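You operate a simulated robot arm through the tools that you are given. There is no shell and no other tool.

The job below is to be done with a simulated robot arm. You get a single attempt, and the scene is never put back.

Task
Wind the ramp up till the violet jar slides, then level it.
Fine: start the jar at the ramp's open end; once the ramp is level, slide it back there. Set down upright: violet jar.

The check looks at the end state, three seconds after you hand in, the way a careful person would. Anything else that was tipped, shoved, dropped, spilled or broken makes it a failure.

Robot
A 7-joint arm with a two-finger parallel gripper, fixed in place. Base frame: the origin is at the foot of the arm, x ahead of it, y to its left, z up; the work surface is at about z = 0.76. Units: m, rad, N and s.
Its first joint turns from -2.897 to 2.897 rad. Payload 4.4 kg.
The tool frame sits at the grasp point between the pads (the TCP): z along the fingers, y along the line on which they close. The tips reach 0.023 m beyond it. Largest opening 0.094 m; finger width 0.038, thickness 0.01; the body of the gripper, 0.054 by 0.096 m, starts 0.039 m behind the TCP.
Orientation is that of the tool frame in the base frame, as a unit quaternion [x, y, z, w]. With the fingers straight down and closing along the base's y, the tool's x points along the base's -x, its y along +y and its z along -z.

Tools
- The arm moves only by the tool play_rows. Its argument "moves" is a list of rows, each a list of 7 numbers: the opening, from 0 (shut) to 1 (fully open), then the shift along the tool's x, y, z in m, then the turn, a rotation vector about the tool's x, y, z in rad. In form: [[fingers, dx, dy, dz, wx, wy, wz], ...]. A call has 1 to 20 rows; each row shifts and turns the commanded pose from where the row before left it, along the tool's axes as they then stand. Rows are played at 5 a second. More than 0.05 m and 0.15 rad between two rows, or a gripper value outside its range, and nothing of the call is played. Where a pose cannot be reached the arm comes as near as it can. A force on the tool above 90 N (or 10 N above the force at the start of the call, whichever is more), or a blocked arm, ends the call early, and 0.2 s more pass. Each finger travels about 0.072 m/s and halts on what it meets, pressing with about 39 N; the grip force reading is that of the motor and also rises with nothing between the fingers. The clock runs only during rows and for 0.2 s after the last one: add rows that do not move to give the fingers time. It gives the time, the measured TCP pose, the force on the tool (base axes), the opening and the grip force at its end, in the units of the frame above (readings bear some noise), with the torque about the TCP (base axes, N m) and any sound that the robot's microphone picked up.
- Cameras (640 x 400 px; columns grow to the right, rows downward): "scene" is fixed at [0.0444, -0.6439, 1.3976]; the picture's right is [0.90, -0.44, 0.00], its down [-0.15, -0.30, -0.94] and it looks along [0.41, 0.84, -0.34] (base axes); focal length 356 px, centre (320, 200). "wrist" rides on the gripper at [0.086, 0.016, -0.074] in the tool frame; the picture's right is [-0.18, 0.98, 0.00], its down [-0.58, -0.11, -0.81] and it looks along [-0.79, -0.15, 0.59] (tool axes); focal length 243 px, centre (320, 200). There is no depth. A picture from a camera that has moved, and an enlarged one, comes with that camera's place and axes in the base frame and with its lens. The place of the scene camera against the robot may be out by one fixed shift of up to 0.012 m in any direction.
- get_image(camera): a new picture of that camera. No time passes.
- close_up(camera, box): a new picture of the part [left, top, right, bottom] of that camera's present view, enlarged. No time passes.
- hand_in(): hands the job in; it is judged then, once.

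Places have to be worked out from the pictures, the camera data and where the tool is seen. Open the gripper and draw the arm clear of the work before you hand the job in, unless the task says otherwise.

The tools are called after ">>>" by a JSON object that holds its "api" and its "payload". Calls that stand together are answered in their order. play_rows: Moves the arm, as the interface text tells. Its arguments: {"type":"object","properties":{"moves":{"type":"array","items":{"type":"array","items":{"type":"number"}}}},"required":["moves"]} The other tools are called the same way: get_image (camera) takes a picture; close_up (camera, box) takes an enlarged picture of a part of a camera's view; hand_in () hands the job in.

At the start:

```text
time_s: 0.0
position: [0.6277, 0.4779, 1.0997]
orientation: [0.0, 1.0, 0.0, 0.0]
contact_force: [-0.4, -0.4, -0.1]
torque: [0.01, 0.01, 0.0]
opening: 0.0938
finger_force: 0.1
```

scene: 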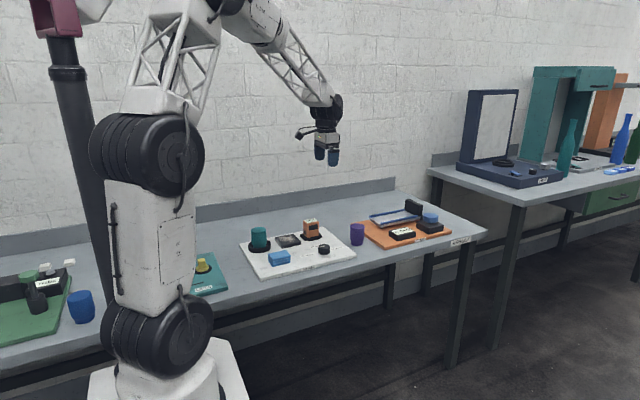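
wrist: 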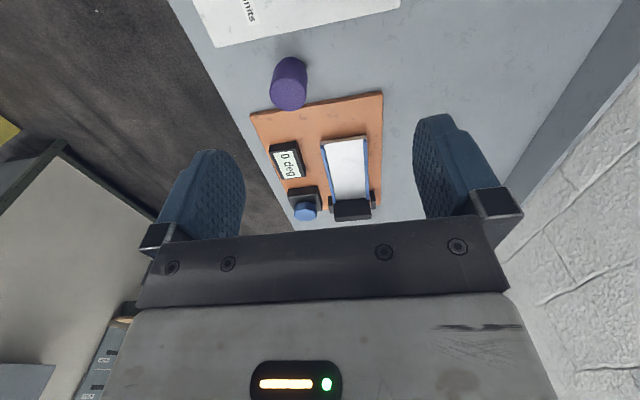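

I'll start by taking enlarged views of the ramp board with the violet jar.

>>> {"api": "close_up", "payload": {"camera": "scene", "box": [330, 180, 490, 280]}}

>>> {"api": "close_up", "payload": {"camera": "wrist", "box": [220, 40, 420, 240]}}

```text
4.00 times, centred on (410, 230) of scene
camera zoom: at [0.0444, -0.6439, 1.3976], right [0.9, -0.44, 0.0], down [-0.15, -0.3, -0.94], along [0.41, 0.84, -0.34], focal length 1425 px, centre (-40, 80)
```

zoom: 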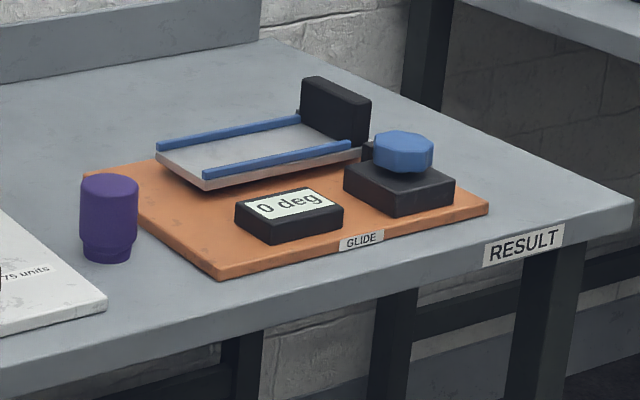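

```text
2.00 times, centred on (320, 140) of wrist
camera zoom: at [0.5429, 0.4944, 1.1728], right [0.18, 0.98, 0.0], down [0.58, -0.11, 0.81], along [0.79, -0.15, -0.59], focal length 485 px, centre (320, 320)
```

zoom: 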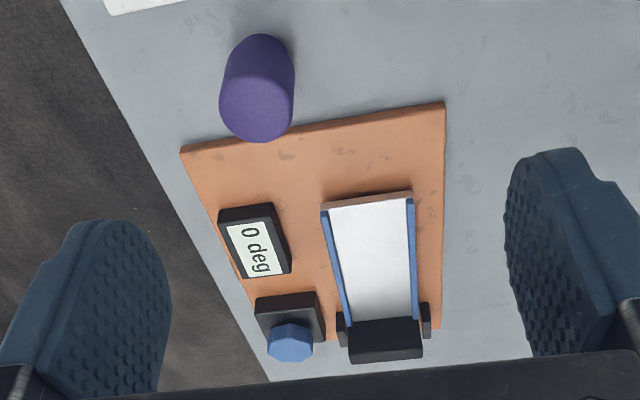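

The jar looks wider at the top than at the foot, so I want sharper views of it and of the other jar for comparison.

>>> {"api": "close_up", "payload": {"camera": "scene", "box": [340, 215, 372, 250]}}

>>> {"api": "close_up", "payload": {"camera": "scene", "box": [360, 190, 460, 252]}}

>>> {"api": "close_up", "payload": {"camera": "scene", "box": [0, 240, 120, 350]}}

>>> {"api": "close_up", "payload": {"camera": "wrist", "box": [260, 45, 320, 120]}}

>>> {"api": "close_up", "payload": {"camera": "scene", "box": [230, 210, 360, 290]}}

```text
11.43 times, centred on (356, 232) of scene
camera zoom: at [0.0444, -0.6439, 1.3976], right [0.9, -0.44, 0.0], down [-0.15, -0.3, -0.94], along [0.41, 0.84, -0.34], focal length 4071 px, centre (-91, -171)
```

zoom: 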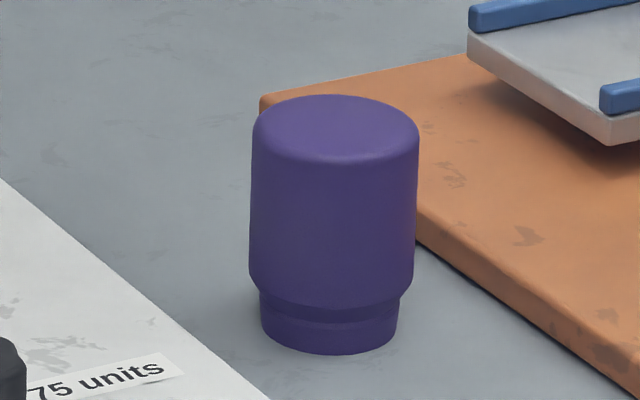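

```text
6.40 times, centred on (410, 221) of scene
camera zoom: at [0.0444, -0.6439, 1.3976], right [0.9, -0.44, 0.0], down [-0.15, -0.3, -0.94], along [0.41, 0.84, -0.34], focal length 2280 px, centre (-256, 66)
```

zoom: 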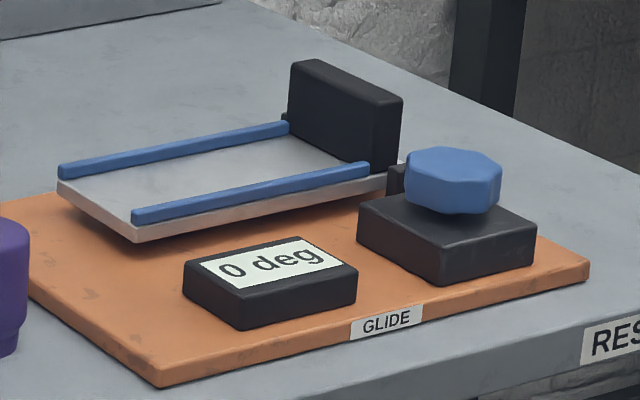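

```text
3.64 times, centred on (60, 295) of scene
camera zoom: at [0.0444, -0.6439, 1.3976], right [0.9, -0.44, 0.0], down [-0.15, -0.3, -0.94], along [0.41, 0.84, -0.34], focal length 1295 px, centre (1266, -146)
```

zoom: 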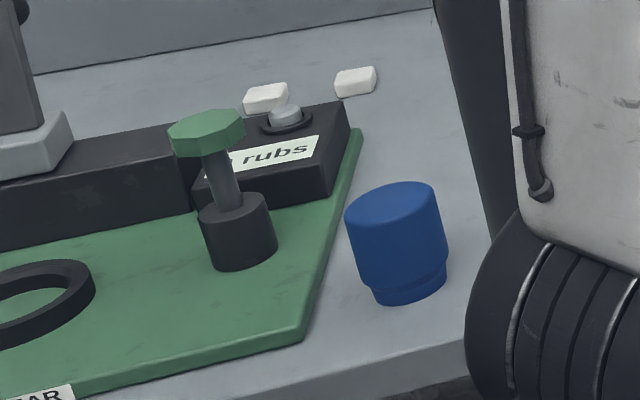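

```text
5.33 times, centred on (290, 82) of wrist
camera zoom: at [0.5429, 0.4944, 1.1728], right [0.18, 0.98, 0.0], down [0.58, -0.11, 0.81], along [0.79, -0.15, -0.59], focal length 1294 px, centre (480, 827)
```

zoom: 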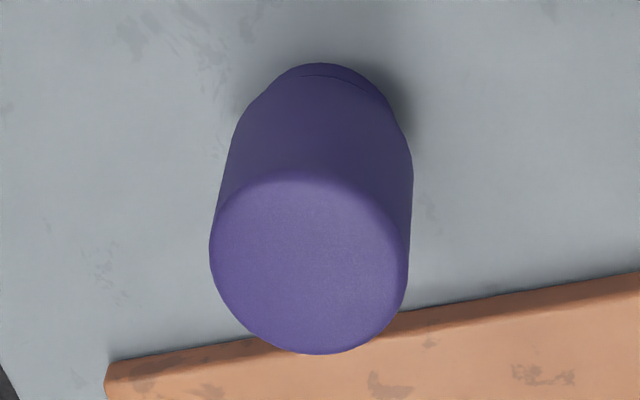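

```text
4.92 times, centred on (295, 250) of scene
camera zoom: at [0.0444, -0.6439, 1.3976], right [0.9, -0.44, 0.0], down [-0.15, -0.3, -0.94], along [0.41, 0.84, -0.34], focal length 1754 px, centre (443, -46)
```

zoom: 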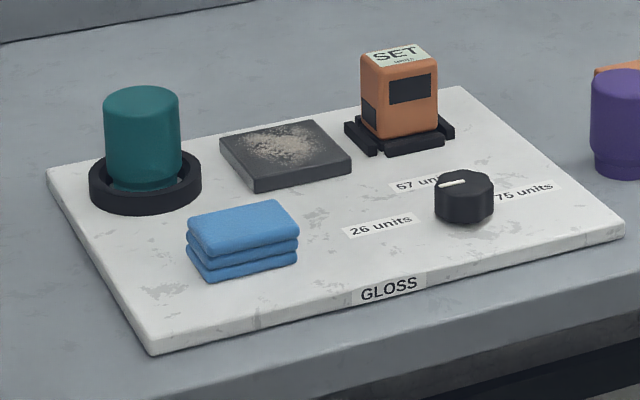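

The jar stands near (0.72, 0.41), about 0.056 m wide and 0.077 m tall. The ramp's open end is near x 0.85 and the knob near (1.03, 0.37). I'll shift the wrist camera sideways for a second sight line.

>>> {"api": "play_rows", "payload": {"moves": [[1, 0, -0.04, 0, 0, 0, 0], [1, 0, -0.04, 0, 0, 0, 0], [1, 0, -0.04, 0, 0, 0, 0], [1, 0, -0.03, 0, 0, 0, 0], [1, 0, 0, 0, 0, 0, 0]]}}

>>> {"api": "get_image", "payload": {"camera": "wrist"}}

>>> {"api": "close_up", "payload": {"camera": "wrist", "box": [270, 80, 430, 240]}}

```text
time_s: 1.2
position: [0.628, 0.3289, 1.0996]
orientation: [0.0, 1.0, 0.0, 0.0]
contact_force: [-0.1, 0.5, -0.9]
torque: [0.0, 0.02, -0.02]
opening: 0.0937
finger_force: 0.0
```

```text
taken
camera wrist: at [0.5428, 0.3454, 1.1722], right [0.18, 0.98, 0.0], down [0.58, -0.11, 0.81], along [0.79, -0.15, -0.59], focal length 243 px, centre (320, 200)
```

wrist: 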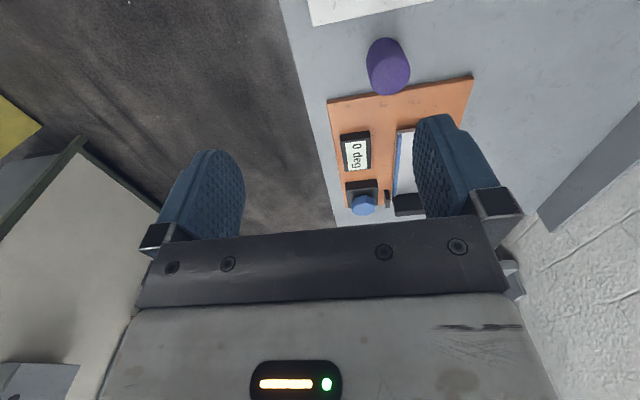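

```text
2.50 times, centred on (350, 160) of wrist
camera zoom: at [0.5428, 0.3454, 1.1722], right [0.18, 0.98, 0.0], down [0.58, -0.11, 0.81], along [0.79, -0.15, -0.59], focal length 606 px, centre (245, 300)
```

zoom: 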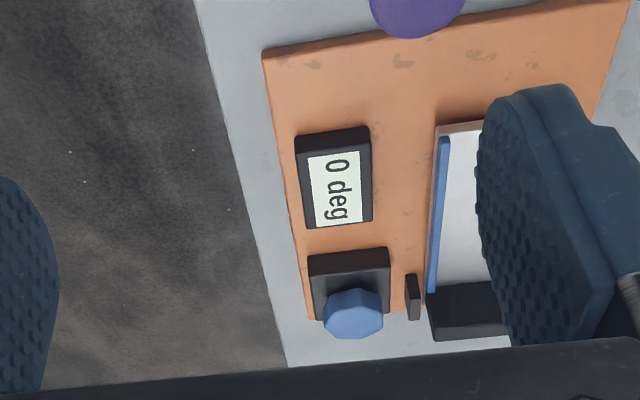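

The two views put the knob's top near (1.044, 0.363, 0.83), about 1.10 m from the base. I'll need to tilt the tool outward to reach that, so first I'll turn the gripper around to put the camera on the upper, outer side.

>>> {"api": "play_rows", "payload": {"moves": [[1, 0, 0, 0, 0, 0, 0.147], [1, 0, 0, 0, 0, 0, 0.147], [1, 0, 0, 0, 0, 0, 0.147], [1, 0, 0, 0, 0, 0, 0.147], [1, 0, 0, 0, 0, 0, 0.147], [1, 0, 0, 0, 0, 0, 0.147], [1, 0, 0, 0, 0, 0, 0.147], [1, 0, 0, 0, 0, 0, 0.147], [1, 0, 0, 0, 0, 0, 0.147], [1, 0, 0, 0, 0, 0, 0.147], [1, 0, 0, 0, 0, 0, 0.147], [1, 0, 0, 0, 0, 0, 0.147], [1, 0, 0, 0, 0, 0, 0.147], [1, 0, 0, 0, 0, 0, 0.147], [1, 0, 0, 0, 0, 0, 0.147], [1, 0, 0, 0, 0, 0, 0.147], [1, 0, 0, 0, 0, 0, 0.147], [1, 0, 0, 0, 0, 0, 0.147], [1, 0, 0, 0, 0, 0, 0]]}}

>>> {"api": "get_image", "payload": {"camera": "scene"}}

>>> {"api": "get_image", "payload": {"camera": "wrist"}}

```text
time_s: 5.2
position: [0.635, 0.3122, 1.0928]
orientation: [0.958, 0.288, 0.0, -0.01]
contact_force: [0.7, -0.3, 0.2]
torque: [0.04, 0.01, -0.02]
opening: 0.094
finger_force: 0.0
out of reach, approached as far as the arm can: row 18
```

```text
taken
```

scene: 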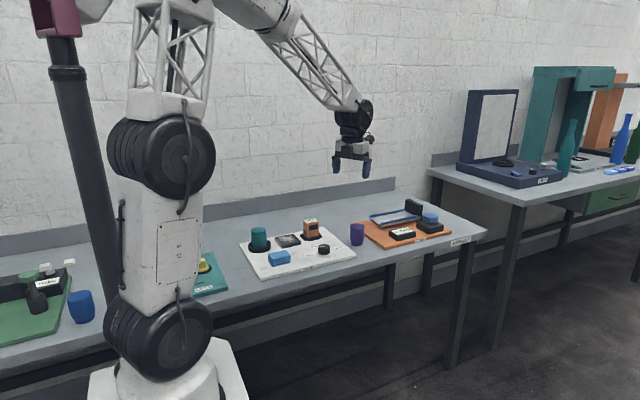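

```text
taken
camera wrist: at [0.717, 0.3453, 1.1672], right [0.39, -0.92, -0.02], down [-0.54, -0.25, 0.81], along [-0.75, -0.3, -0.59], focal length 243 px, centre (320, 200)
```

wrist: 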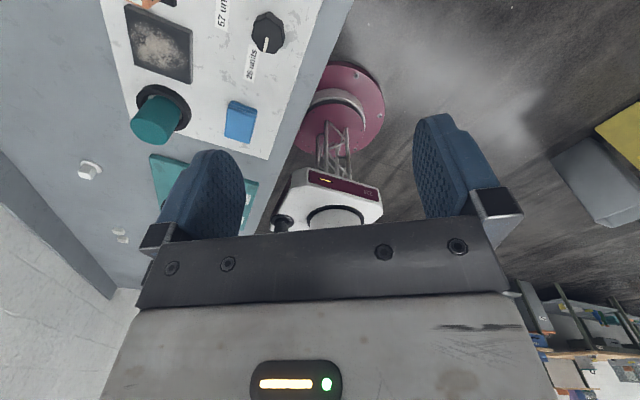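

The flip stops at a joint limit about 5° short, with the camera azimuth at about 33°. I'll back off a little, tilt the tool outward 40° and check the readings.

>>> {"api": "play_rows", "payload": {"moves": [[1, 0, 0, 0, 0, 0, -0.147], [1, 0, 0, 0, 0, 0, 0], [1, 0, 0, 0, 0, 0.14, 0], [1, 0, 0, 0, 0, 0.14, 0], [1, 0, 0, 0, 0, 0.14, 0], [1, 0, 0, 0, 0, 0.14, 0], [1, 0, 0, 0, 0, 0.14, 0], [1, 0, 0, 0, 0, 0, 0]]}}

>>> {"api": "get_image", "payload": {"camera": "wrist"}}

```text
time_s: 7.0
position: [0.636, 0.3122, 1.0935]
orientation: [0.877, 0.332, 0.321, -0.132]
contact_force: [0.0, -0.1, 0.2]
torque: [0.02, -0.01, 0.01]
opening: 0.0938
finger_force: 0.1
```

```text
taken
camera wrist: at [0.6607, 0.3109, 1.2049], right [0.55, -0.82, -0.14], down [-0.79, -0.57, 0.24], along [-0.27, -0.02, -0.96], focal length 243 px, centre (320, 200)
```

wrist: 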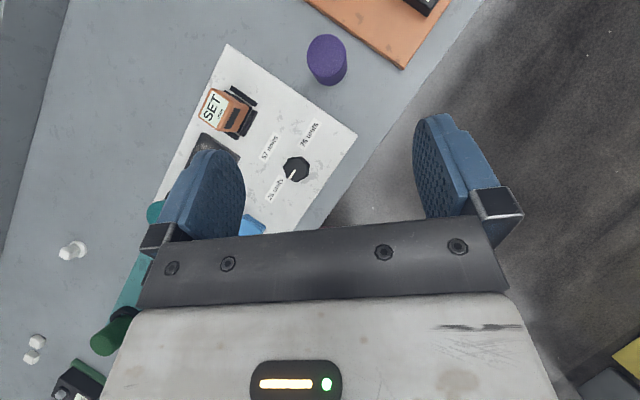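

The tilt worked: the tool points about 40° outward at azimuth 42° and the closing axis is level. Next I'll test the reach by moving to well above the knob.

>>> {"api": "play_rows", "payload": {"moves": [[1, 0.0159, 0.023, 0.0315, 0, 0, 0], [1, 0.0159, 0.023, 0.0315, 0, 0, 0], [1, 0.0159, 0.023, 0.0315, 0, 0, 0], [1, 0.0159, 0.023, 0.0315, 0, 0, 0], [1, 0.0159, 0.023, 0.0315, 0, 0, 0], [1, 0.0159, 0.023, 0.0315, 0, 0, 0], [1, 0.0159, 0.023, 0.0315, 0, 0, 0], [1, 0.0159, 0.023, 0.0315, 0, 0, 0], [1, 0.0159, 0.023, 0.0315, 0, 0, 0], [1, 0.0159, 0.023, 0.0315, 0, 0, 0], [1, 0, 0, 0, 0, 0, 0]]}}

>>> {"api": "get_image", "payload": {"camera": "wrist"}}

>>> {"api": "get_image", "payload": {"camera": "scene"}}

```text
time_s: 9.4
position: [1.0305, 0.3612, 0.9523]
orientation: [0.878, 0.332, 0.319, -0.132]
contact_force: [-0.6, 0.1, -0.2]
torque: [-0.04, -0.03, 0.02]
opening: 0.094
finger_force: 0.0
```

```text
taken
camera wrist: at [1.0561, 0.3591, 1.0634], right [0.55, -0.82, -0.14], down [-0.79, -0.57, 0.24], along [-0.27, -0.02, -0.96], focal length 243 px, centre (320, 200)
```

wrist: 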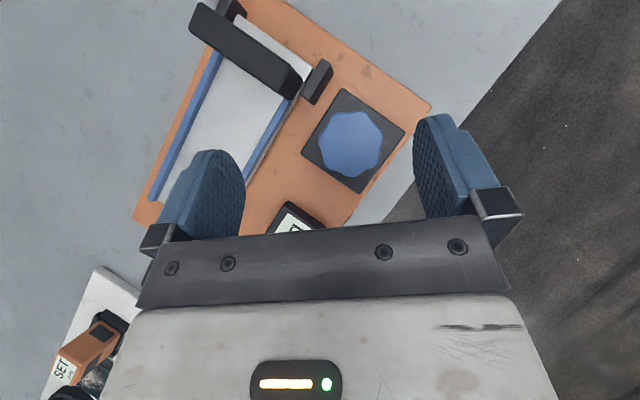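

```text
taken
```

scene: 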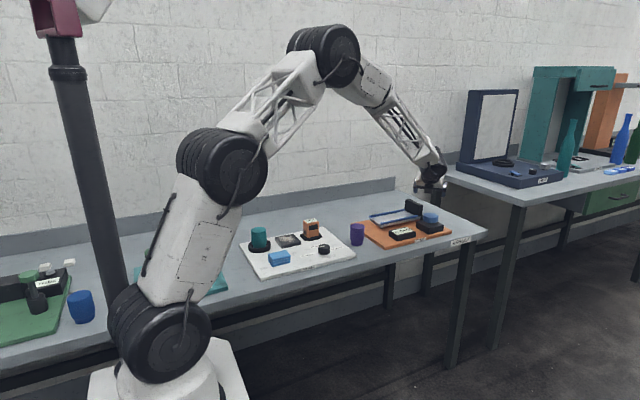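

The arm reaches here with the elbow still bent, and the wrist camera now looks straight down on the board. I'll enlarge that view to measure the board.

>>> {"api": "close_up", "payload": {"camera": "wrist", "box": [130, 0, 450, 240]}}

>>> {"api": "close_up", "payload": {"camera": "wrist", "box": [290, 60, 450, 220]}}

```text
1.67 times, centred on (290, 120) of wrist
camera zoom: at [1.0561, 0.3591, 1.0634], right [0.55, -0.82, -0.14], down [-0.79, -0.57, 0.24], along [-0.27, -0.02, -0.96], focal length 404 px, centre (370, 333)
```

zoom: 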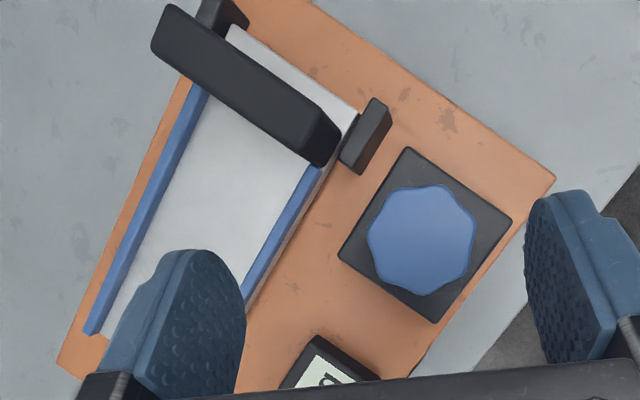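

```text
2.50 times, centred on (370, 140) of wrist
camera zoom: at [1.0561, 0.3591, 1.0634], right [0.55, -0.82, -0.14], down [-0.79, -0.57, 0.24], along [-0.27, -0.02, -0.96], focal length 606 px, centre (195, 350)
```

zoom: 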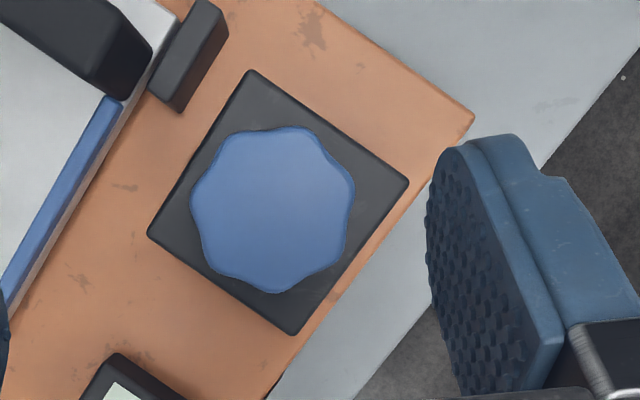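

The knob's centre comes out near (1.050, 0.361) with its top at about 0.827, and the ramp's stop face at x ≈ 1.05. The deck runs y 0.44–0.525. Next I'll go above the jar, keeping this tilt.

>>> {"api": "play_rows", "payload": {"moves": [[1, -0.0214, -0.0304, -0.0121, 0, 0, 0], [1, -0.0214, -0.0304, -0.0121, 0, 0, 0], [1, -0.0214, -0.0304, -0.0121, 0, 0, 0], [1, -0.0214, -0.0304, -0.0121, 0, 0, 0], [1, -0.0214, -0.0304, -0.0121, 0, 0, 0], [1, -0.0214, -0.0304, -0.0121, 0, 0, 0], [1, -0.0214, -0.0304, -0.0121, 0, 0, 0], [1, -0.0214, -0.0304, -0.0121, 0, 0, 0], [1, 0, 0, 0, 0, 0, 0]]}}

>>> {"api": "get_image", "payload": {"camera": "wrist"}}

>>> {"api": "close_up", "payload": {"camera": "scene", "box": [300, 140, 460, 260]}}

```text
time_s: 11.4
position: [0.7229, 0.4146, 0.9186]
orientation: [0.877, 0.332, 0.32, -0.132]
contact_force: [-0.4, 1.2, -1.0]
torque: [-0.04, 0.01, 0.0]
opening: 0.094
finger_force: 0.2
```

```text
taken
camera wrist: at [0.7484, 0.4117, 1.0309], right [0.55, -0.82, -0.14], down [-0.79, -0.57, 0.24], along [-0.27, -0.02, -0.96], focal length 243 px, centre (320, 200)
```

wrist: 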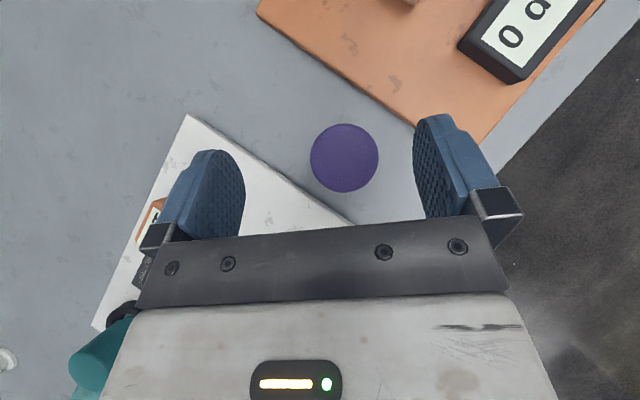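

```text
3.33 times, centred on (380, 200) of scene
camera zoom: at [0.0444, -0.6439, 1.3976], right [0.9, -0.44, 0.0], down [-0.15, -0.3, -0.94], along [0.41, 0.84, -0.34], focal length 1187 px, centre (120, 200)
```

zoom: 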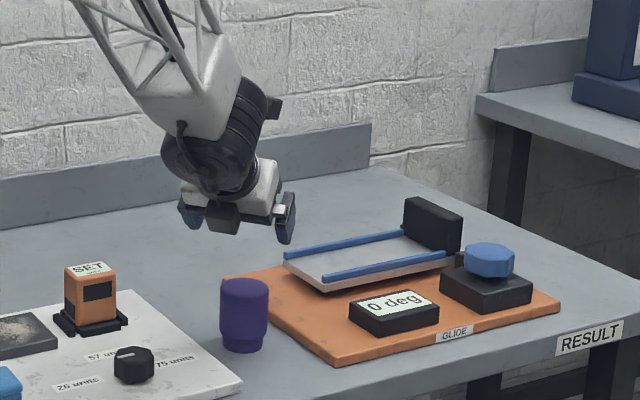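

From close up the jar's axis reads (0.733, 0.411), so I'll centre on it and come part of the way down.

>>> {"api": "play_rows", "payload": {"moves": [[1, -0.0145, 0.0035, 0.0198, 0, 0, 0], [1, -0.0145, 0.0035, 0.0198, 0, 0, 0], [1, -0.0145, 0.0035, 0.0198, 0, 0, 0], [1, 0, 0, 0, 0, 0, 0]]}}

>>> {"api": "get_image", "payload": {"camera": "wrist"}}

>>> {"api": "close_up", "payload": {"camera": "scene", "box": [320, 180, 400, 260]}}

```text
time_s: 12.4
position: [0.732, 0.4087, 0.8463]
orientation: [0.878, 0.333, 0.319, -0.132]
contact_force: [0.2, 0.0, 0.6]
torque: [0.01, 0.03, 0.02]
opening: 0.094
finger_force: 0.0
```

```text
taken
camera wrist: at [0.7587, 0.4069, 0.958], right [0.55, -0.82, -0.14], down [-0.79, -0.57, 0.24], along [-0.27, -0.02, -0.96], focal length 243 px, centre (320, 200)
```

wrist: 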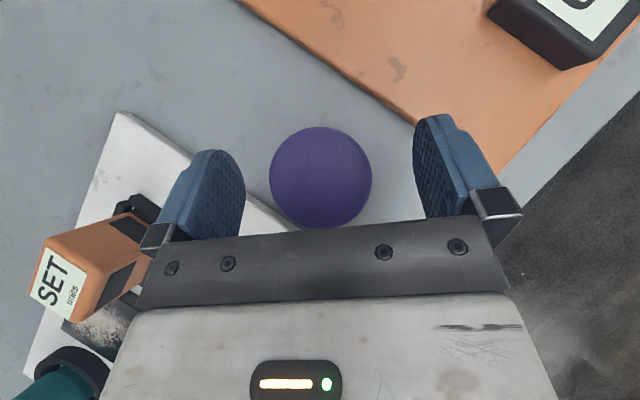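

```text
5.00 times, centred on (360, 220) of scene
camera zoom: at [0.0444, -0.6439, 1.3976], right [0.9, -0.44, 0.0], down [-0.15, -0.3, -0.94], along [0.41, 0.84, -0.34], focal length 1781 px, centre (120, 100)
```

zoom: 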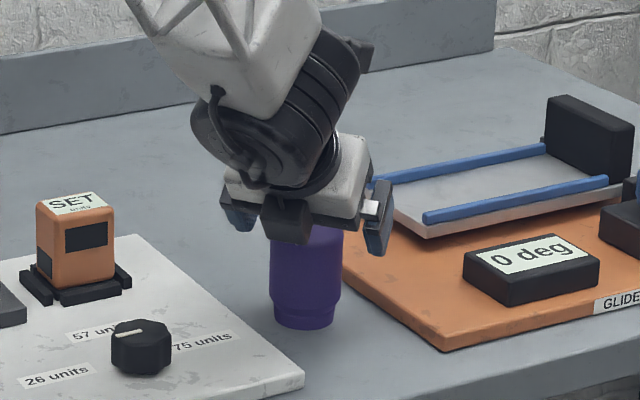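

The change in apparent size puts the jar's top at about 0.826, at (0.732, 0.410). I'll lower to z ≈ 0.808 and close on it.

>>> {"api": "play_rows", "payload": {"moves": [[1, -0.008, 0, 0.01, 0, 0, 0], [1, -0.008, 0, 0.01, 0, 0, 0], [1, -0.008, 0, 0.01, 0, 0, 0], [1, 0, 0, 0, 0, 0, 0]]}}

>>> {"api": "get_image", "payload": {"camera": "wrist"}}

>>> {"api": "close_up", "payload": {"camera": "scene", "box": [330, 200, 390, 260]}}

```text
time_s: 13.4
position: [0.7324, 0.4097, 0.8081]
orientation: [0.878, 0.333, 0.319, -0.132]
contact_force: [0.3, -0.3, 0.6]
torque: [0.02, 0.01, 0.02]
opening: 0.0941
finger_force: 0.1
```

```text
taken
camera wrist: at [0.7588, 0.4091, 0.9194], right [0.55, -0.82, -0.14], down [-0.79, -0.57, 0.24], along [-0.27, -0.02, -0.96], focal length 243 px, centre (320, 200)
```

wrist: 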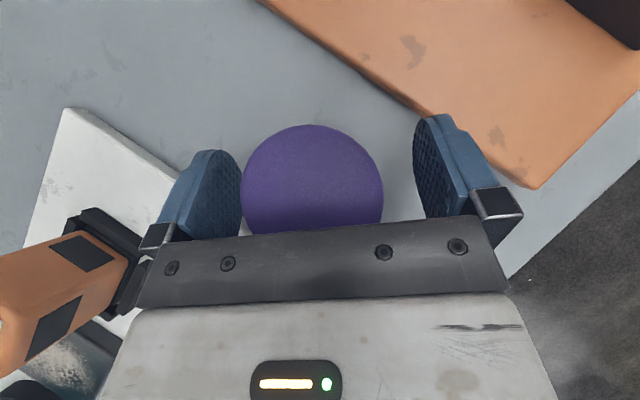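

```text
6.67 times, centred on (360, 230) of scene
camera zoom: at [0.0444, -0.6439, 1.3976], right [0.9, -0.44, 0.0], down [-0.15, -0.3, -0.94], along [0.41, 0.84, -0.34], focal length 2375 px, centre (53, 0)
```

zoom: 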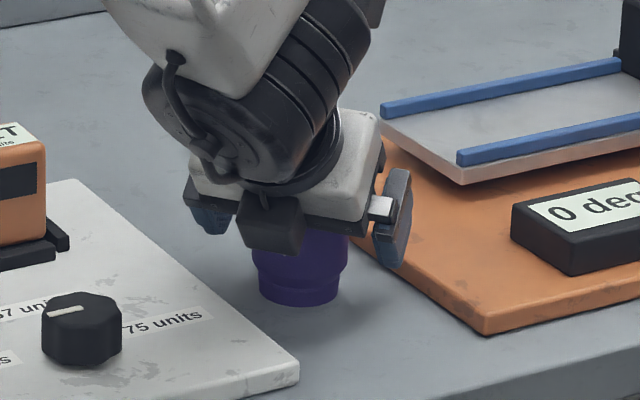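

The jar is centred between the fingers and its top works out at 0.8255. I'll close the gripper.

>>> {"api": "play_rows", "payload": {"moves": [[0.5, 0, 0, 0, 0, 0, 0], [0.4, 0, 0, 0, 0, 0, 0], [0.4, 0, 0, 0, 0, 0, 0], [0.4, 0, 0, 0, 0, 0, 0]]}}

>>> {"api": "get_image", "payload": {"camera": "wrist"}}

```text
time_s: 14.4
position: [0.7327, 0.4109, 0.809]
orientation: [0.877, 0.332, 0.32, -0.131]
contact_force: [1.7, -0.8, 2.2]
torque: [-0.17, -0.11, 0.0]
opening: 0.0551
finger_force: 38.8
```

```text
taken
camera wrist: at [0.7589, 0.4091, 0.9196], right [0.55, -0.82, -0.14], down [-0.79, -0.57, 0.24], along [-0.27, -0.02, -0.96], focal length 243 px, centre (320, 200)
```

wrist: 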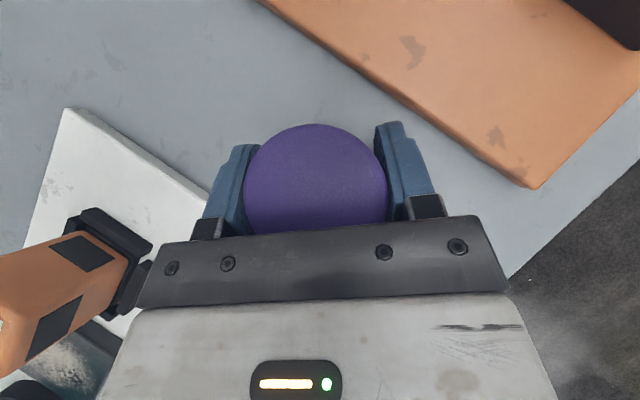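

The jar is held, with an opening of 0.055 and 39 N of grip. I'll lift it and carry it above the ramp's open end, then measure again.

>>> {"api": "play_rows", "payload": {"moves": [[0.4, 0.0292, -0.0009, -0.0343, 0, 0, 0], [0.4, 0.0292, -0.0009, -0.0343, 0, 0, 0], [0.4, 0.0324, 0.0125, 0.0207, 0, 0, 0], [0.4, 0.0324, 0.0125, 0.0207, 0, 0, 0], [0.4, 0.0324, 0.0125, 0.0207, 0, 0, 0], [0.4, 0.0324, 0.0125, 0.0207, 0, 0, 0], [0.4, 0, 0, 0, 0, 0, 0], [0.4, 0, 0, 0, 0, 0, 0]]}}

>>> {"api": "get_image", "payload": {"camera": "wrist"}}

>>> {"api": "close_up", "payload": {"camera": "scene", "box": [340, 160, 460, 260]}}

```text
time_s: 16.2
position: [0.8782, 0.4758, 0.915]
orientation: [0.878, 0.333, 0.319, -0.131]
contact_force: [0.0, 0.0, -2.0]
torque: [-0.04, -0.01, -0.01]
opening: 0.0553
finger_force: 39.2
```

```text
taken
camera wrist: at [0.9041, 0.4743, 1.0271], right [0.55, -0.82, -0.14], down [-0.79, -0.57, 0.24], along [-0.28, -0.02, -0.96], focal length 243 px, centre (320, 200)
```

wrist: 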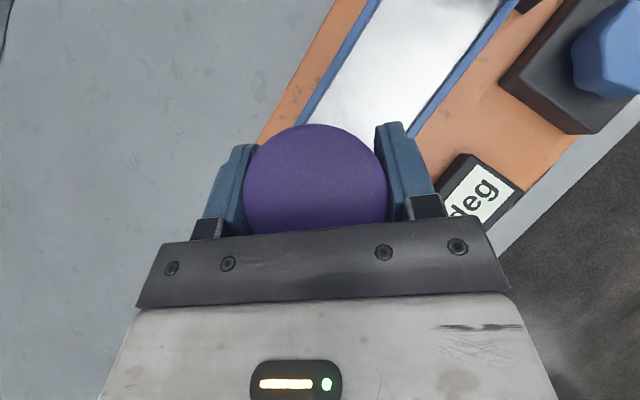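

```text
4.00 times, centred on (400, 210) of scene
camera zoom: at [0.0444, -0.6439, 1.3976], right [0.9, -0.44, 0.0], down [-0.15, -0.3, -0.94], along [0.41, 0.84, -0.34], focal length 1425 px, centre (0, 160)
```

zoom: 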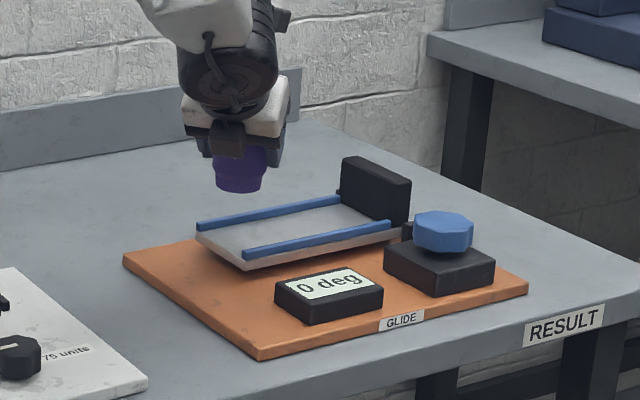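

The rails sit at y ≈ 0.438 and 0.5145, so the ramp's middle is y ≈ 0.4765, and its open edge is at x ≈ 0.86. I'll lower the jar to just above the deck at x ≈ 0.89 and check.

>>> {"api": "play_rows", "payload": {"moves": [[0.4, -0.011, 0.0042, 0.0201, 0, 0, 0], [0.4, -0.011, 0.0042, 0.0201, 0, 0, 0], [0.4, 0, 0, 0, 0, 0, 0]]}}

>>> {"api": "close_up", "payload": {"camera": "scene", "box": [360, 180, 440, 240]}}

>>> {"api": "get_image", "payload": {"camera": "wrist"}}

```text
time_s: 17.0
position: [0.8903, 0.4749, 0.8713]
orientation: [0.878, 0.332, 0.32, -0.131]
contact_force: [-0.5, -0.5, -2.2]
torque: [-0.04, -0.02, 0.01]
opening: 0.0553
finger_force: 39.2
```

```text
6.67 times, centred on (400, 210) of scene
camera zoom: at [0.0444, -0.6439, 1.3976], right [0.9, -0.44, 0.0], down [-0.15, -0.3, -0.94], along [0.41, 0.84, -0.34], focal length 2375 px, centre (-213, 133)
```

zoom: 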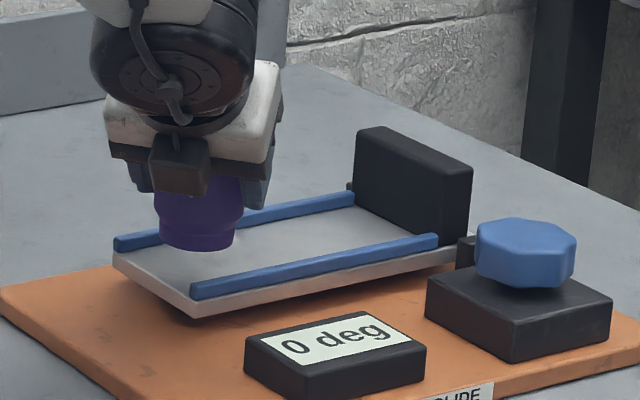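

```text
taken
camera wrist: at [0.9165, 0.474, 0.9835], right [0.55, -0.82, -0.14], down [-0.79, -0.57, 0.24], along [-0.27, -0.02, -0.96], focal length 243 px, centre (320, 200)
```

wrist: 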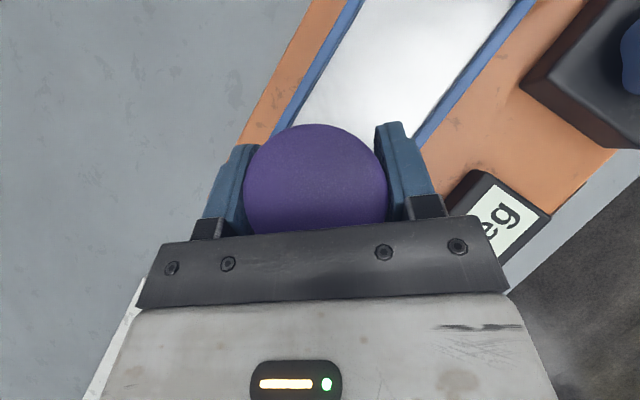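

The jar is over the centreline about 32 mm in from the open edge, with its foot roughly 15 mm above the deck. I'll lower it gently.

>>> {"api": "play_rows", "payload": {"moves": [[0.4, -0.0026, 0, 0.003, 0, 0, 0], [0.4, -0.0026, 0, 0.003, 0, 0, 0], [0.4, -0.0026, 0, 0.003, 0, 0, 0], [0.4, 0, 0, 0, 0, 0, 0]]}}

>>> {"api": "close_up", "payload": {"camera": "scene", "box": [370, 190, 420, 230]}}

```text
time_s: 18.0
position: [0.8913, 0.4759, 0.8614]
orientation: [0.878, 0.332, 0.319, -0.131]
contact_force: [0.0, -1.6, -1.4]
torque: [0.03, 0.01, -0.04]
opening: 0.0553
finger_force: 38.7
```

```text
10.00 times, centred on (395, 210) of scene
camera zoom: at [0.0444, -0.6439, 1.3976], right [0.9, -0.44, 0.0], down [-0.15, -0.3, -0.94], along [0.41, 0.84, -0.34], focal length 3562 px, centre (-430, 100)
```

zoom: 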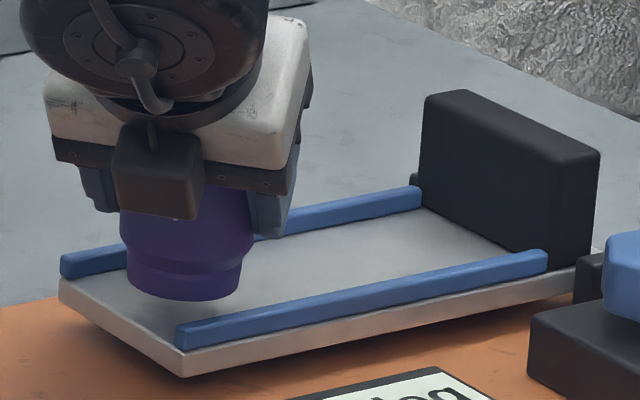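

There is still a gap of a few millimetres, so I'll keep lowering in small steps.

>>> {"api": "play_rows", "payload": {"moves": [[0.4, -0.0013, 0, 0.0015, 0, 0, 0], [0.4, -0.0013, 0, 0.0015, 0, 0, 0], [0.4, -0.0013, 0, 0.0015, 0, 0, 0], [0.4, 0, 0, 0, 0, 0, 0]]}}

>>> {"api": "close_up", "payload": {"camera": "scene", "box": [370, 190, 420, 230]}}

```text
time_s: 19.0
position: [0.8918, 0.4764, 0.8549]
orientation: [0.878, 0.333, 0.319, -0.132]
contact_force: [-0.7, -1.0, -2.6]
torque: [-0.01, 0.02, 0.01]
opening: 0.0552
finger_force: 38.8
```

```text
10.00 times, centred on (395, 210) of scene
camera zoom: at [0.0444, -0.6439, 1.3976], right [0.9, -0.44, 0.0], down [-0.15, -0.3, -0.94], along [0.41, 0.84, -0.34], focal length 3562 px, centre (-430, 100)
```

zoom: 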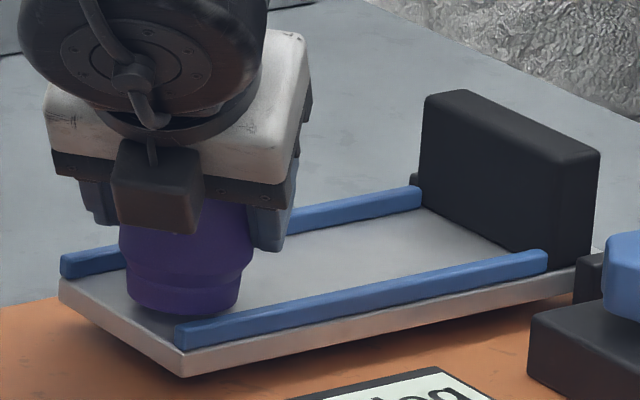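

It isn't touching yet, and looks about 3 mm high. I'll continue in finer steps.

>>> {"api": "play_rows", "payload": {"moves": [[0.4, -0.0008, 0, 0.0009, 0, 0, 0], [0.4, -0.0008, 0, 0.0009, 0, 0, 0], [0.4, 0, 0, 0, 0, 0, 0]]}}

>>> {"api": "play_rows", "payload": {"moves": [[0.4, -0.0008, 0, 0.0009, 0, 0, 0], [0.4, 0, 0, 0, 0, 0, 0]]}}

>>> {"api": "play_rows", "payload": {"moves": [[0.4, -0.0008, 0, 0.0009, 0, 0, 0], [0.4, 0, 0, 0, 0, 0, 0]]}}

>>> {"api": "close_up", "payload": {"camera": "scene", "box": [370, 190, 420, 230]}}

```text
time_s: 19.8
position: [0.8909, 0.4769, 0.8523]
orientation: [0.878, 0.333, 0.319, -0.131]
contact_force: [-0.1, 0.2, -1.7]
torque: [0.0, -0.01, -0.02]
opening: 0.0552
finger_force: 39.3
```

```text
time_s: 20.4
position: [0.8906, 0.4768, 0.8523]
orientation: [0.878, 0.333, 0.319, -0.132]
contact_force: [0.1, 0.4, -2.3]
torque: [0.0, 0.0, -0.01]
opening: 0.0551
finger_force: 38.9
```

```text
time_s: 21.0
position: [0.8908, 0.4776, 0.8495]
orientation: [0.878, 0.332, 0.32, -0.131]
contact_force: [-0.4, 0.6, -2.3]
torque: [0.0, -0.01, 0.03]
opening: 0.0552
finger_force: 39.1
```

```text
10.00 times, centred on (395, 210) of scene
camera zoom: at [0.0444, -0.6439, 1.3976], right [0.9, -0.44, 0.0], down [-0.15, -0.3, -0.94], along [0.41, 0.84, -0.34], focal length 3562 px, centre (-430, 100)
```

zoom: 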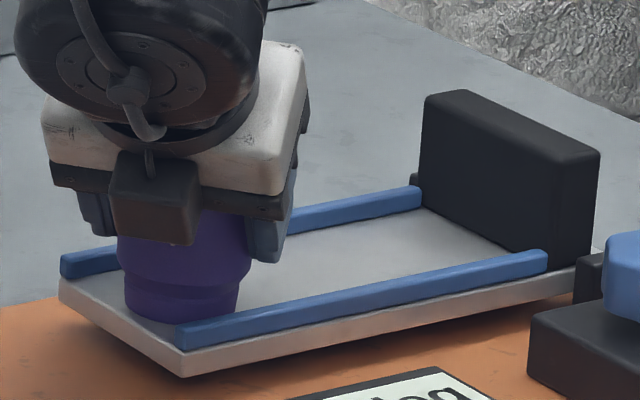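

There is still no contact force at a foot height of about 0.801. I'll go on in 1 mm steps and watch the force.

>>> {"api": "play_rows", "payload": {"moves": [[0.4, -0.0007, 0, 0.0008, 0, 0, 0], [0.4, -0.0007, 0, 0.0008, 0, 0, 0], [0.4, 0, 0, 0, 0, 0, 0]]}}

>>> {"api": "play_rows", "payload": {"moves": [[0.4, -0.0007, 0, 0.0008, 0, 0, 0], [0.4, 0, 0, 0, 0, 0, 0]]}}

>>> {"api": "close_up", "payload": {"camera": "scene", "box": [370, 190, 420, 230]}}

```text
time_s: 21.8
position: [0.8913, 0.477, 0.8485]
orientation: [0.877, 0.332, 0.321, -0.131]
contact_force: [-3.0, -0.5, 17.3]
torque: [-0.4, -0.12, -0.07]
opening: 0.0555
finger_force: 38.8
```

```text
time_s: 22.4
position: [0.8915, 0.4771, 0.8482]
orientation: [0.876, 0.334, 0.321, -0.133]
contact_force: [0.2, 2.1, 30.0]
torque: [-0.46, -0.4, 0.04]
opening: 0.0554
finger_force: 38.3
```

```text
10.00 times, centred on (395, 210) of scene
camera zoom: at [0.0444, -0.6439, 1.3976], right [0.9, -0.44, 0.0], down [-0.15, -0.3, -0.94], along [0.41, 0.84, -0.34], focal length 3562 px, centre (-430, 100)
```

zoom: 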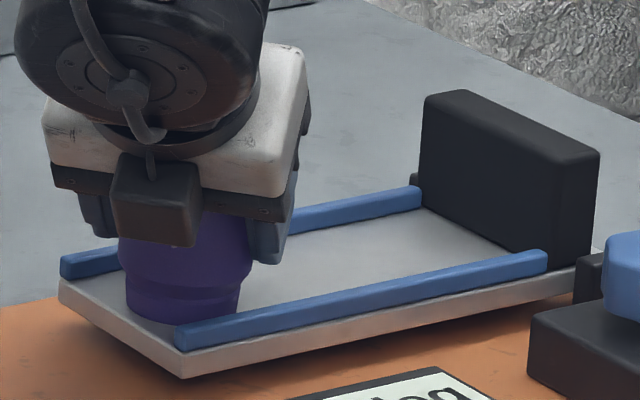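

It touched down at a foot height of about 0.80 with 30 N of press. I'll ease off about 2 mm, open modestly and back away along the tool axis.

>>> {"api": "play_rows", "payload": {"moves": [[0.4, 0.0007, 0, -0.0008, 0, 0, 0], [0.4, 0.0006, 0, -0.0007, 0, 0, 0], [0.4, 0, 0, 0, 0, 0, 0]]}}

>>> {"api": "play_rows", "payload": {"moves": [[0.62, 0, 0, 0, 0, 0, 0], [0.68, 0, 0, 0, 0, 0, 0], [0.75, 0, 0, 0, 0, 0, 0], [0.75, 0, 0, 0, 0, 0, 0]]}}

>>> {"api": "close_up", "payload": {"camera": "scene", "box": [370, 190, 420, 230]}}

>>> {"api": "get_image", "payload": {"camera": "wrist"}}

```text
time_s: 23.2
position: [0.8901, 0.4767, 0.8489]
orientation: [0.877, 0.333, 0.319, -0.132]
contact_force: [3.4, 7.4, 20.3]
torque: [0.0, -0.46, 0.17]
opening: 0.0552
finger_force: 39.2
```

```text
time_s: 24.2
position: [0.891, 0.4764, 0.8485]
orientation: [0.878, 0.332, 0.319, -0.132]
contact_force: [0.5, -0.2, 0.9]
torque: [0.0, -0.02, 0.0]
opening: 0.0706
finger_force: 0.1
```

```text
10.00 times, centred on (395, 210) of scene
camera zoom: at [0.0444, -0.6439, 1.3976], right [0.9, -0.44, 0.0], down [-0.15, -0.3, -0.94], along [0.41, 0.84, -0.34], focal length 3562 px, centre (-430, 100)
```

zoom: 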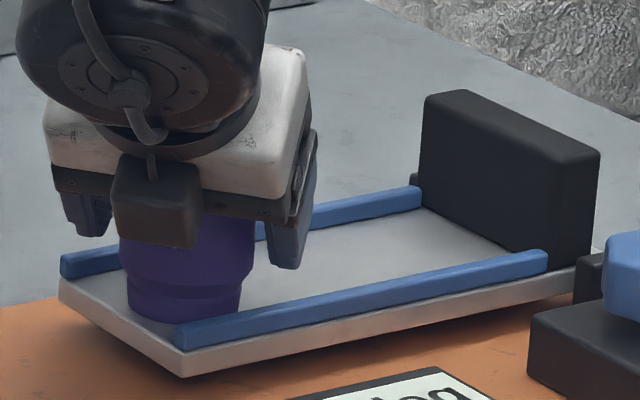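

```text
taken
camera wrist: at [0.9177, 0.4752, 0.96], right [0.55, -0.82, -0.14], down [-0.79, -0.57, 0.24], along [-0.28, -0.02, -0.96], focal length 243 px, centre (320, 200)
```

wrist: 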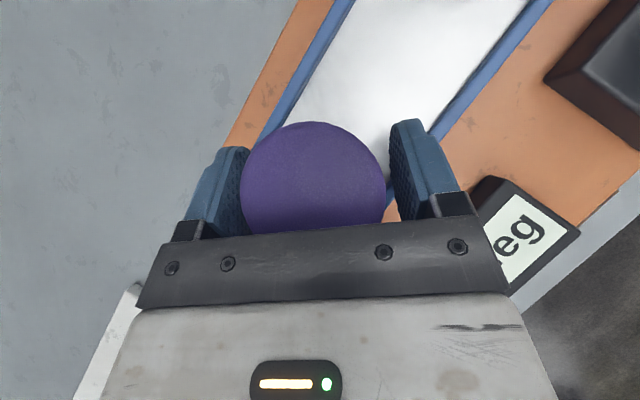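

The jar is released and upright at about (0.891, 0.4765). I'll retreat straight back along the tool axis.

>>> {"api": "play_rows", "payload": {"moves": [[0.8, 0, 0, -0.01, 0, 0, 0], [0.8, 0, 0, -0.02, 0, 0, 0], [0.8, 0, 0, -0.03, 0, 0, 0], [0.8, 0, 0, -0.04, 0, 0, 0], [0.8, 0, 0, -0.04, 0, 0, 0], [0.8, 0, 0, 0, 0, 0, 0]]}}

>>> {"api": "close_up", "payload": {"camera": "scene", "box": [360, 180, 460, 250]}}

>>> {"api": "get_image", "payload": {"camera": "wrist"}}

```text
time_s: 25.6
position: [0.8239, 0.415, 0.9553]
orientation: [0.877, 0.333, 0.319, -0.133]
contact_force: [0.8, -0.7, 0.2]
torque: [-0.05, -0.01, -0.01]
opening: 0.0751
finger_force: 0.1
```

```text
5.71 times, centred on (410, 215) of scene
camera zoom: at [0.0444, -0.6439, 1.3976], right [0.9, -0.44, 0.0], down [-0.15, -0.3, -0.94], along [0.41, 0.84, -0.34], focal length 2036 px, centre (-194, 114)
```

zoom: 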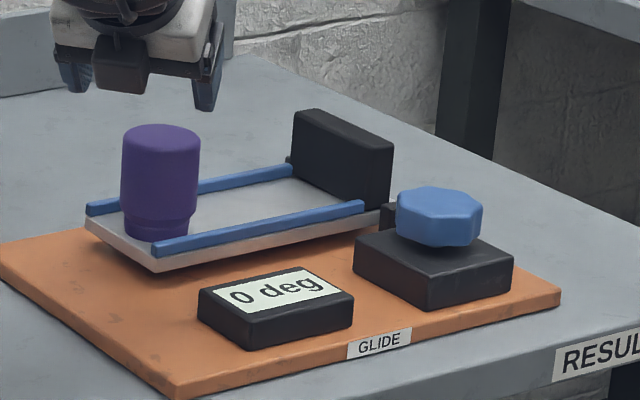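

```text
taken
camera wrist: at [0.851, 0.4128, 1.0674], right [0.55, -0.82, -0.14], down [-0.79, -0.57, 0.24], along [-0.28, -0.02, -0.96], focal length 243 px, centre (320, 200)
```

wrist: 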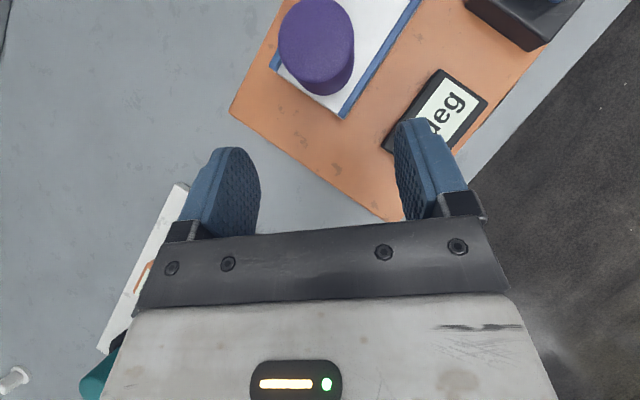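

The jar is standing on the ramp's open end. Next I'll move to just above the knob.

>>> {"api": "play_rows", "payload": {"moves": [[0.85, 0.0135, 0.0323, 0.0183, 0, 0, 0], [0.85, 0.0135, 0.0323, 0.0183, 0, 0, 0], [0.85, 0.0135, 0.0323, 0.0183, 0, 0, 0], [0.85, 0.0135, 0.0323, 0.0183, 0, 0, 0], [0.85, 0.0135, 0.0323, 0.0183, 0, 0, 0], [0.85, 0.0135, 0.0323, 0.0183, 0, 0, 0], [0.85, 0, 0, 0, 0, 0, 0]]}}

>>> {"api": "get_image", "payload": {"camera": "wrist"}}

>>> {"api": "close_up", "payload": {"camera": "wrist", "box": [250, 90, 410, 230]}}

>>> {"api": "close_up", "payload": {"camera": "scene", "box": [370, 150, 480, 250]}}

```text
time_s: 27.2
position: [1.0525, 0.3596, 0.9209]
orientation: [0.877, 0.333, 0.319, -0.133]
contact_force: [-0.9, 0.2, 0.8]
torque: [0.02, -0.01, -0.02]
opening: 0.0799
finger_force: 0.1
```

```text
taken
camera wrist: at [1.0786, 0.3582, 1.0334], right [0.55, -0.82, -0.14], down [-0.79, -0.57, 0.24], along [-0.27, -0.02, -0.96], focal length 243 px, centre (320, 200)
```

wrist: 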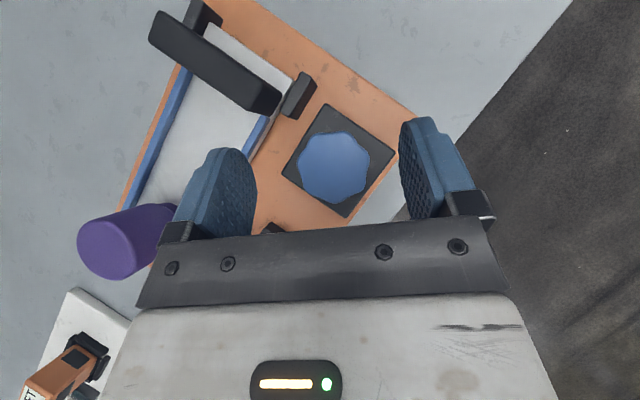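

```text
2.86 times, centred on (330, 160) of wrist
camera zoom: at [1.0786, 0.3582, 1.0334], right [0.55, -0.82, -0.14], down [-0.79, -0.57, 0.24], along [-0.27, -0.02, -0.96], focal length 693 px, centre (291, 314)
```

zoom: 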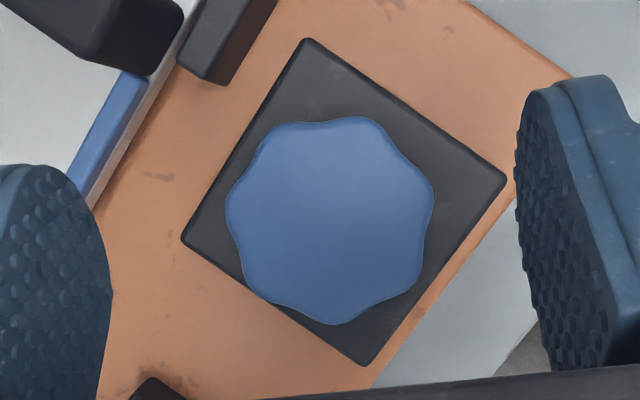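

```text
4.00 times, centred on (425, 200) of scene
camera zoom: at [0.0444, -0.6439, 1.3976], right [0.9, -0.44, 0.0], down [-0.15, -0.3, -0.94], along [0.41, 0.84, -0.34], focal length 1425 px, centre (-100, 200)
```

zoom: 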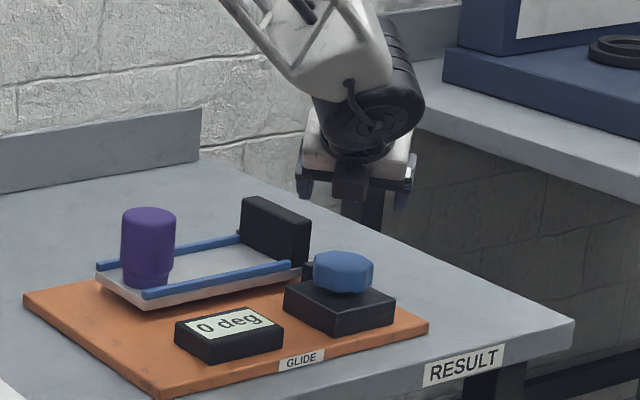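

The knob's centre measures (1.050, 0.360). I need its height and the box top beneath it, so I'll zoom in on it from the scene camera.

>>> {"api": "close_up", "payload": {"camera": "scene", "box": [410, 205, 460, 240]}}

```text
11.43 times, centred on (435, 222) of scene
camera zoom: at [0.0444, -0.6439, 1.3976], right [0.9, -0.44, 0.0], down [-0.15, -0.3, -0.94], along [0.41, 0.84, -0.34], focal length 4071 px, centre (-994, -57)
```

zoom: 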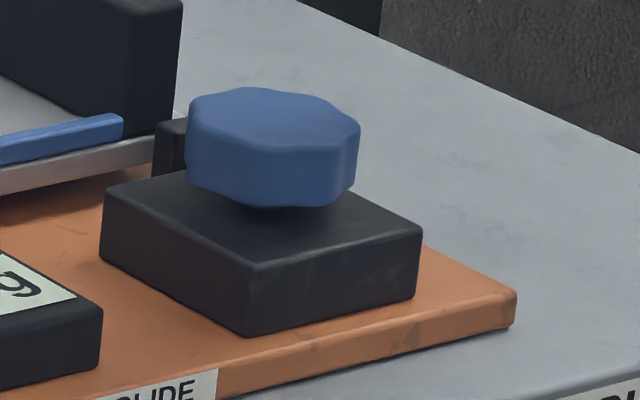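

Triangulating gives the knob's top at about 0.832, its bottom at about 0.81 and the box top at about 0.797. I'll come down to z 0.85 first.

>>> {"api": "play_rows", "payload": {"moves": [[0.85, -0.0155, 0.0002, 0.0178, 0, 0, 0], [0.85, -0.0155, 0.0002, 0.0178, 0, 0, 0], [0.85, -0.0155, 0.0002, 0.0178, 0, 0, 0], [0.85, 0, 0, 0, 0, 0, 0]]}}

>>> {"api": "get_image", "payload": {"camera": "wrist"}}

>>> {"api": "close_up", "payload": {"camera": "scene", "box": [400, 190, 470, 240]}}

```text
time_s: 28.2
position: [1.0513, 0.3596, 0.8504]
orientation: [0.877, 0.332, 0.32, -0.132]
contact_force: [-0.3, 0.1, -0.4]
torque: [-0.01, 0.03, 0.01]
opening: 0.0799
finger_force: 0.1
```

```text
taken
camera wrist: at [1.0771, 0.358, 0.9615], right [0.55, -0.82, -0.14], down [-0.79, -0.57, 0.24], along [-0.27, -0.02, -0.96], focal length 243 px, centre (320, 200)
```

wrist: 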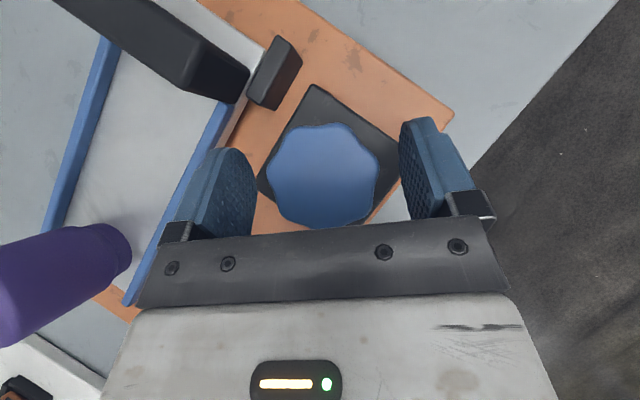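

```text
8.00 times, centred on (435, 215) of scene
camera zoom: at [0.0444, -0.6439, 1.3976], right [0.9, -0.44, 0.0], down [-0.15, -0.3, -0.94], along [0.41, 0.84, -0.34], focal length 2850 px, centre (-600, 80)
```

zoom: 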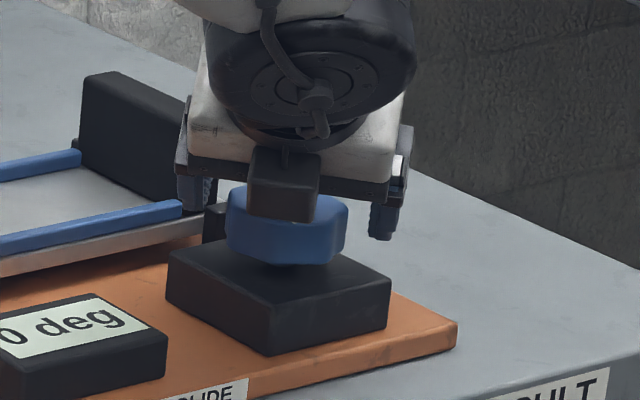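

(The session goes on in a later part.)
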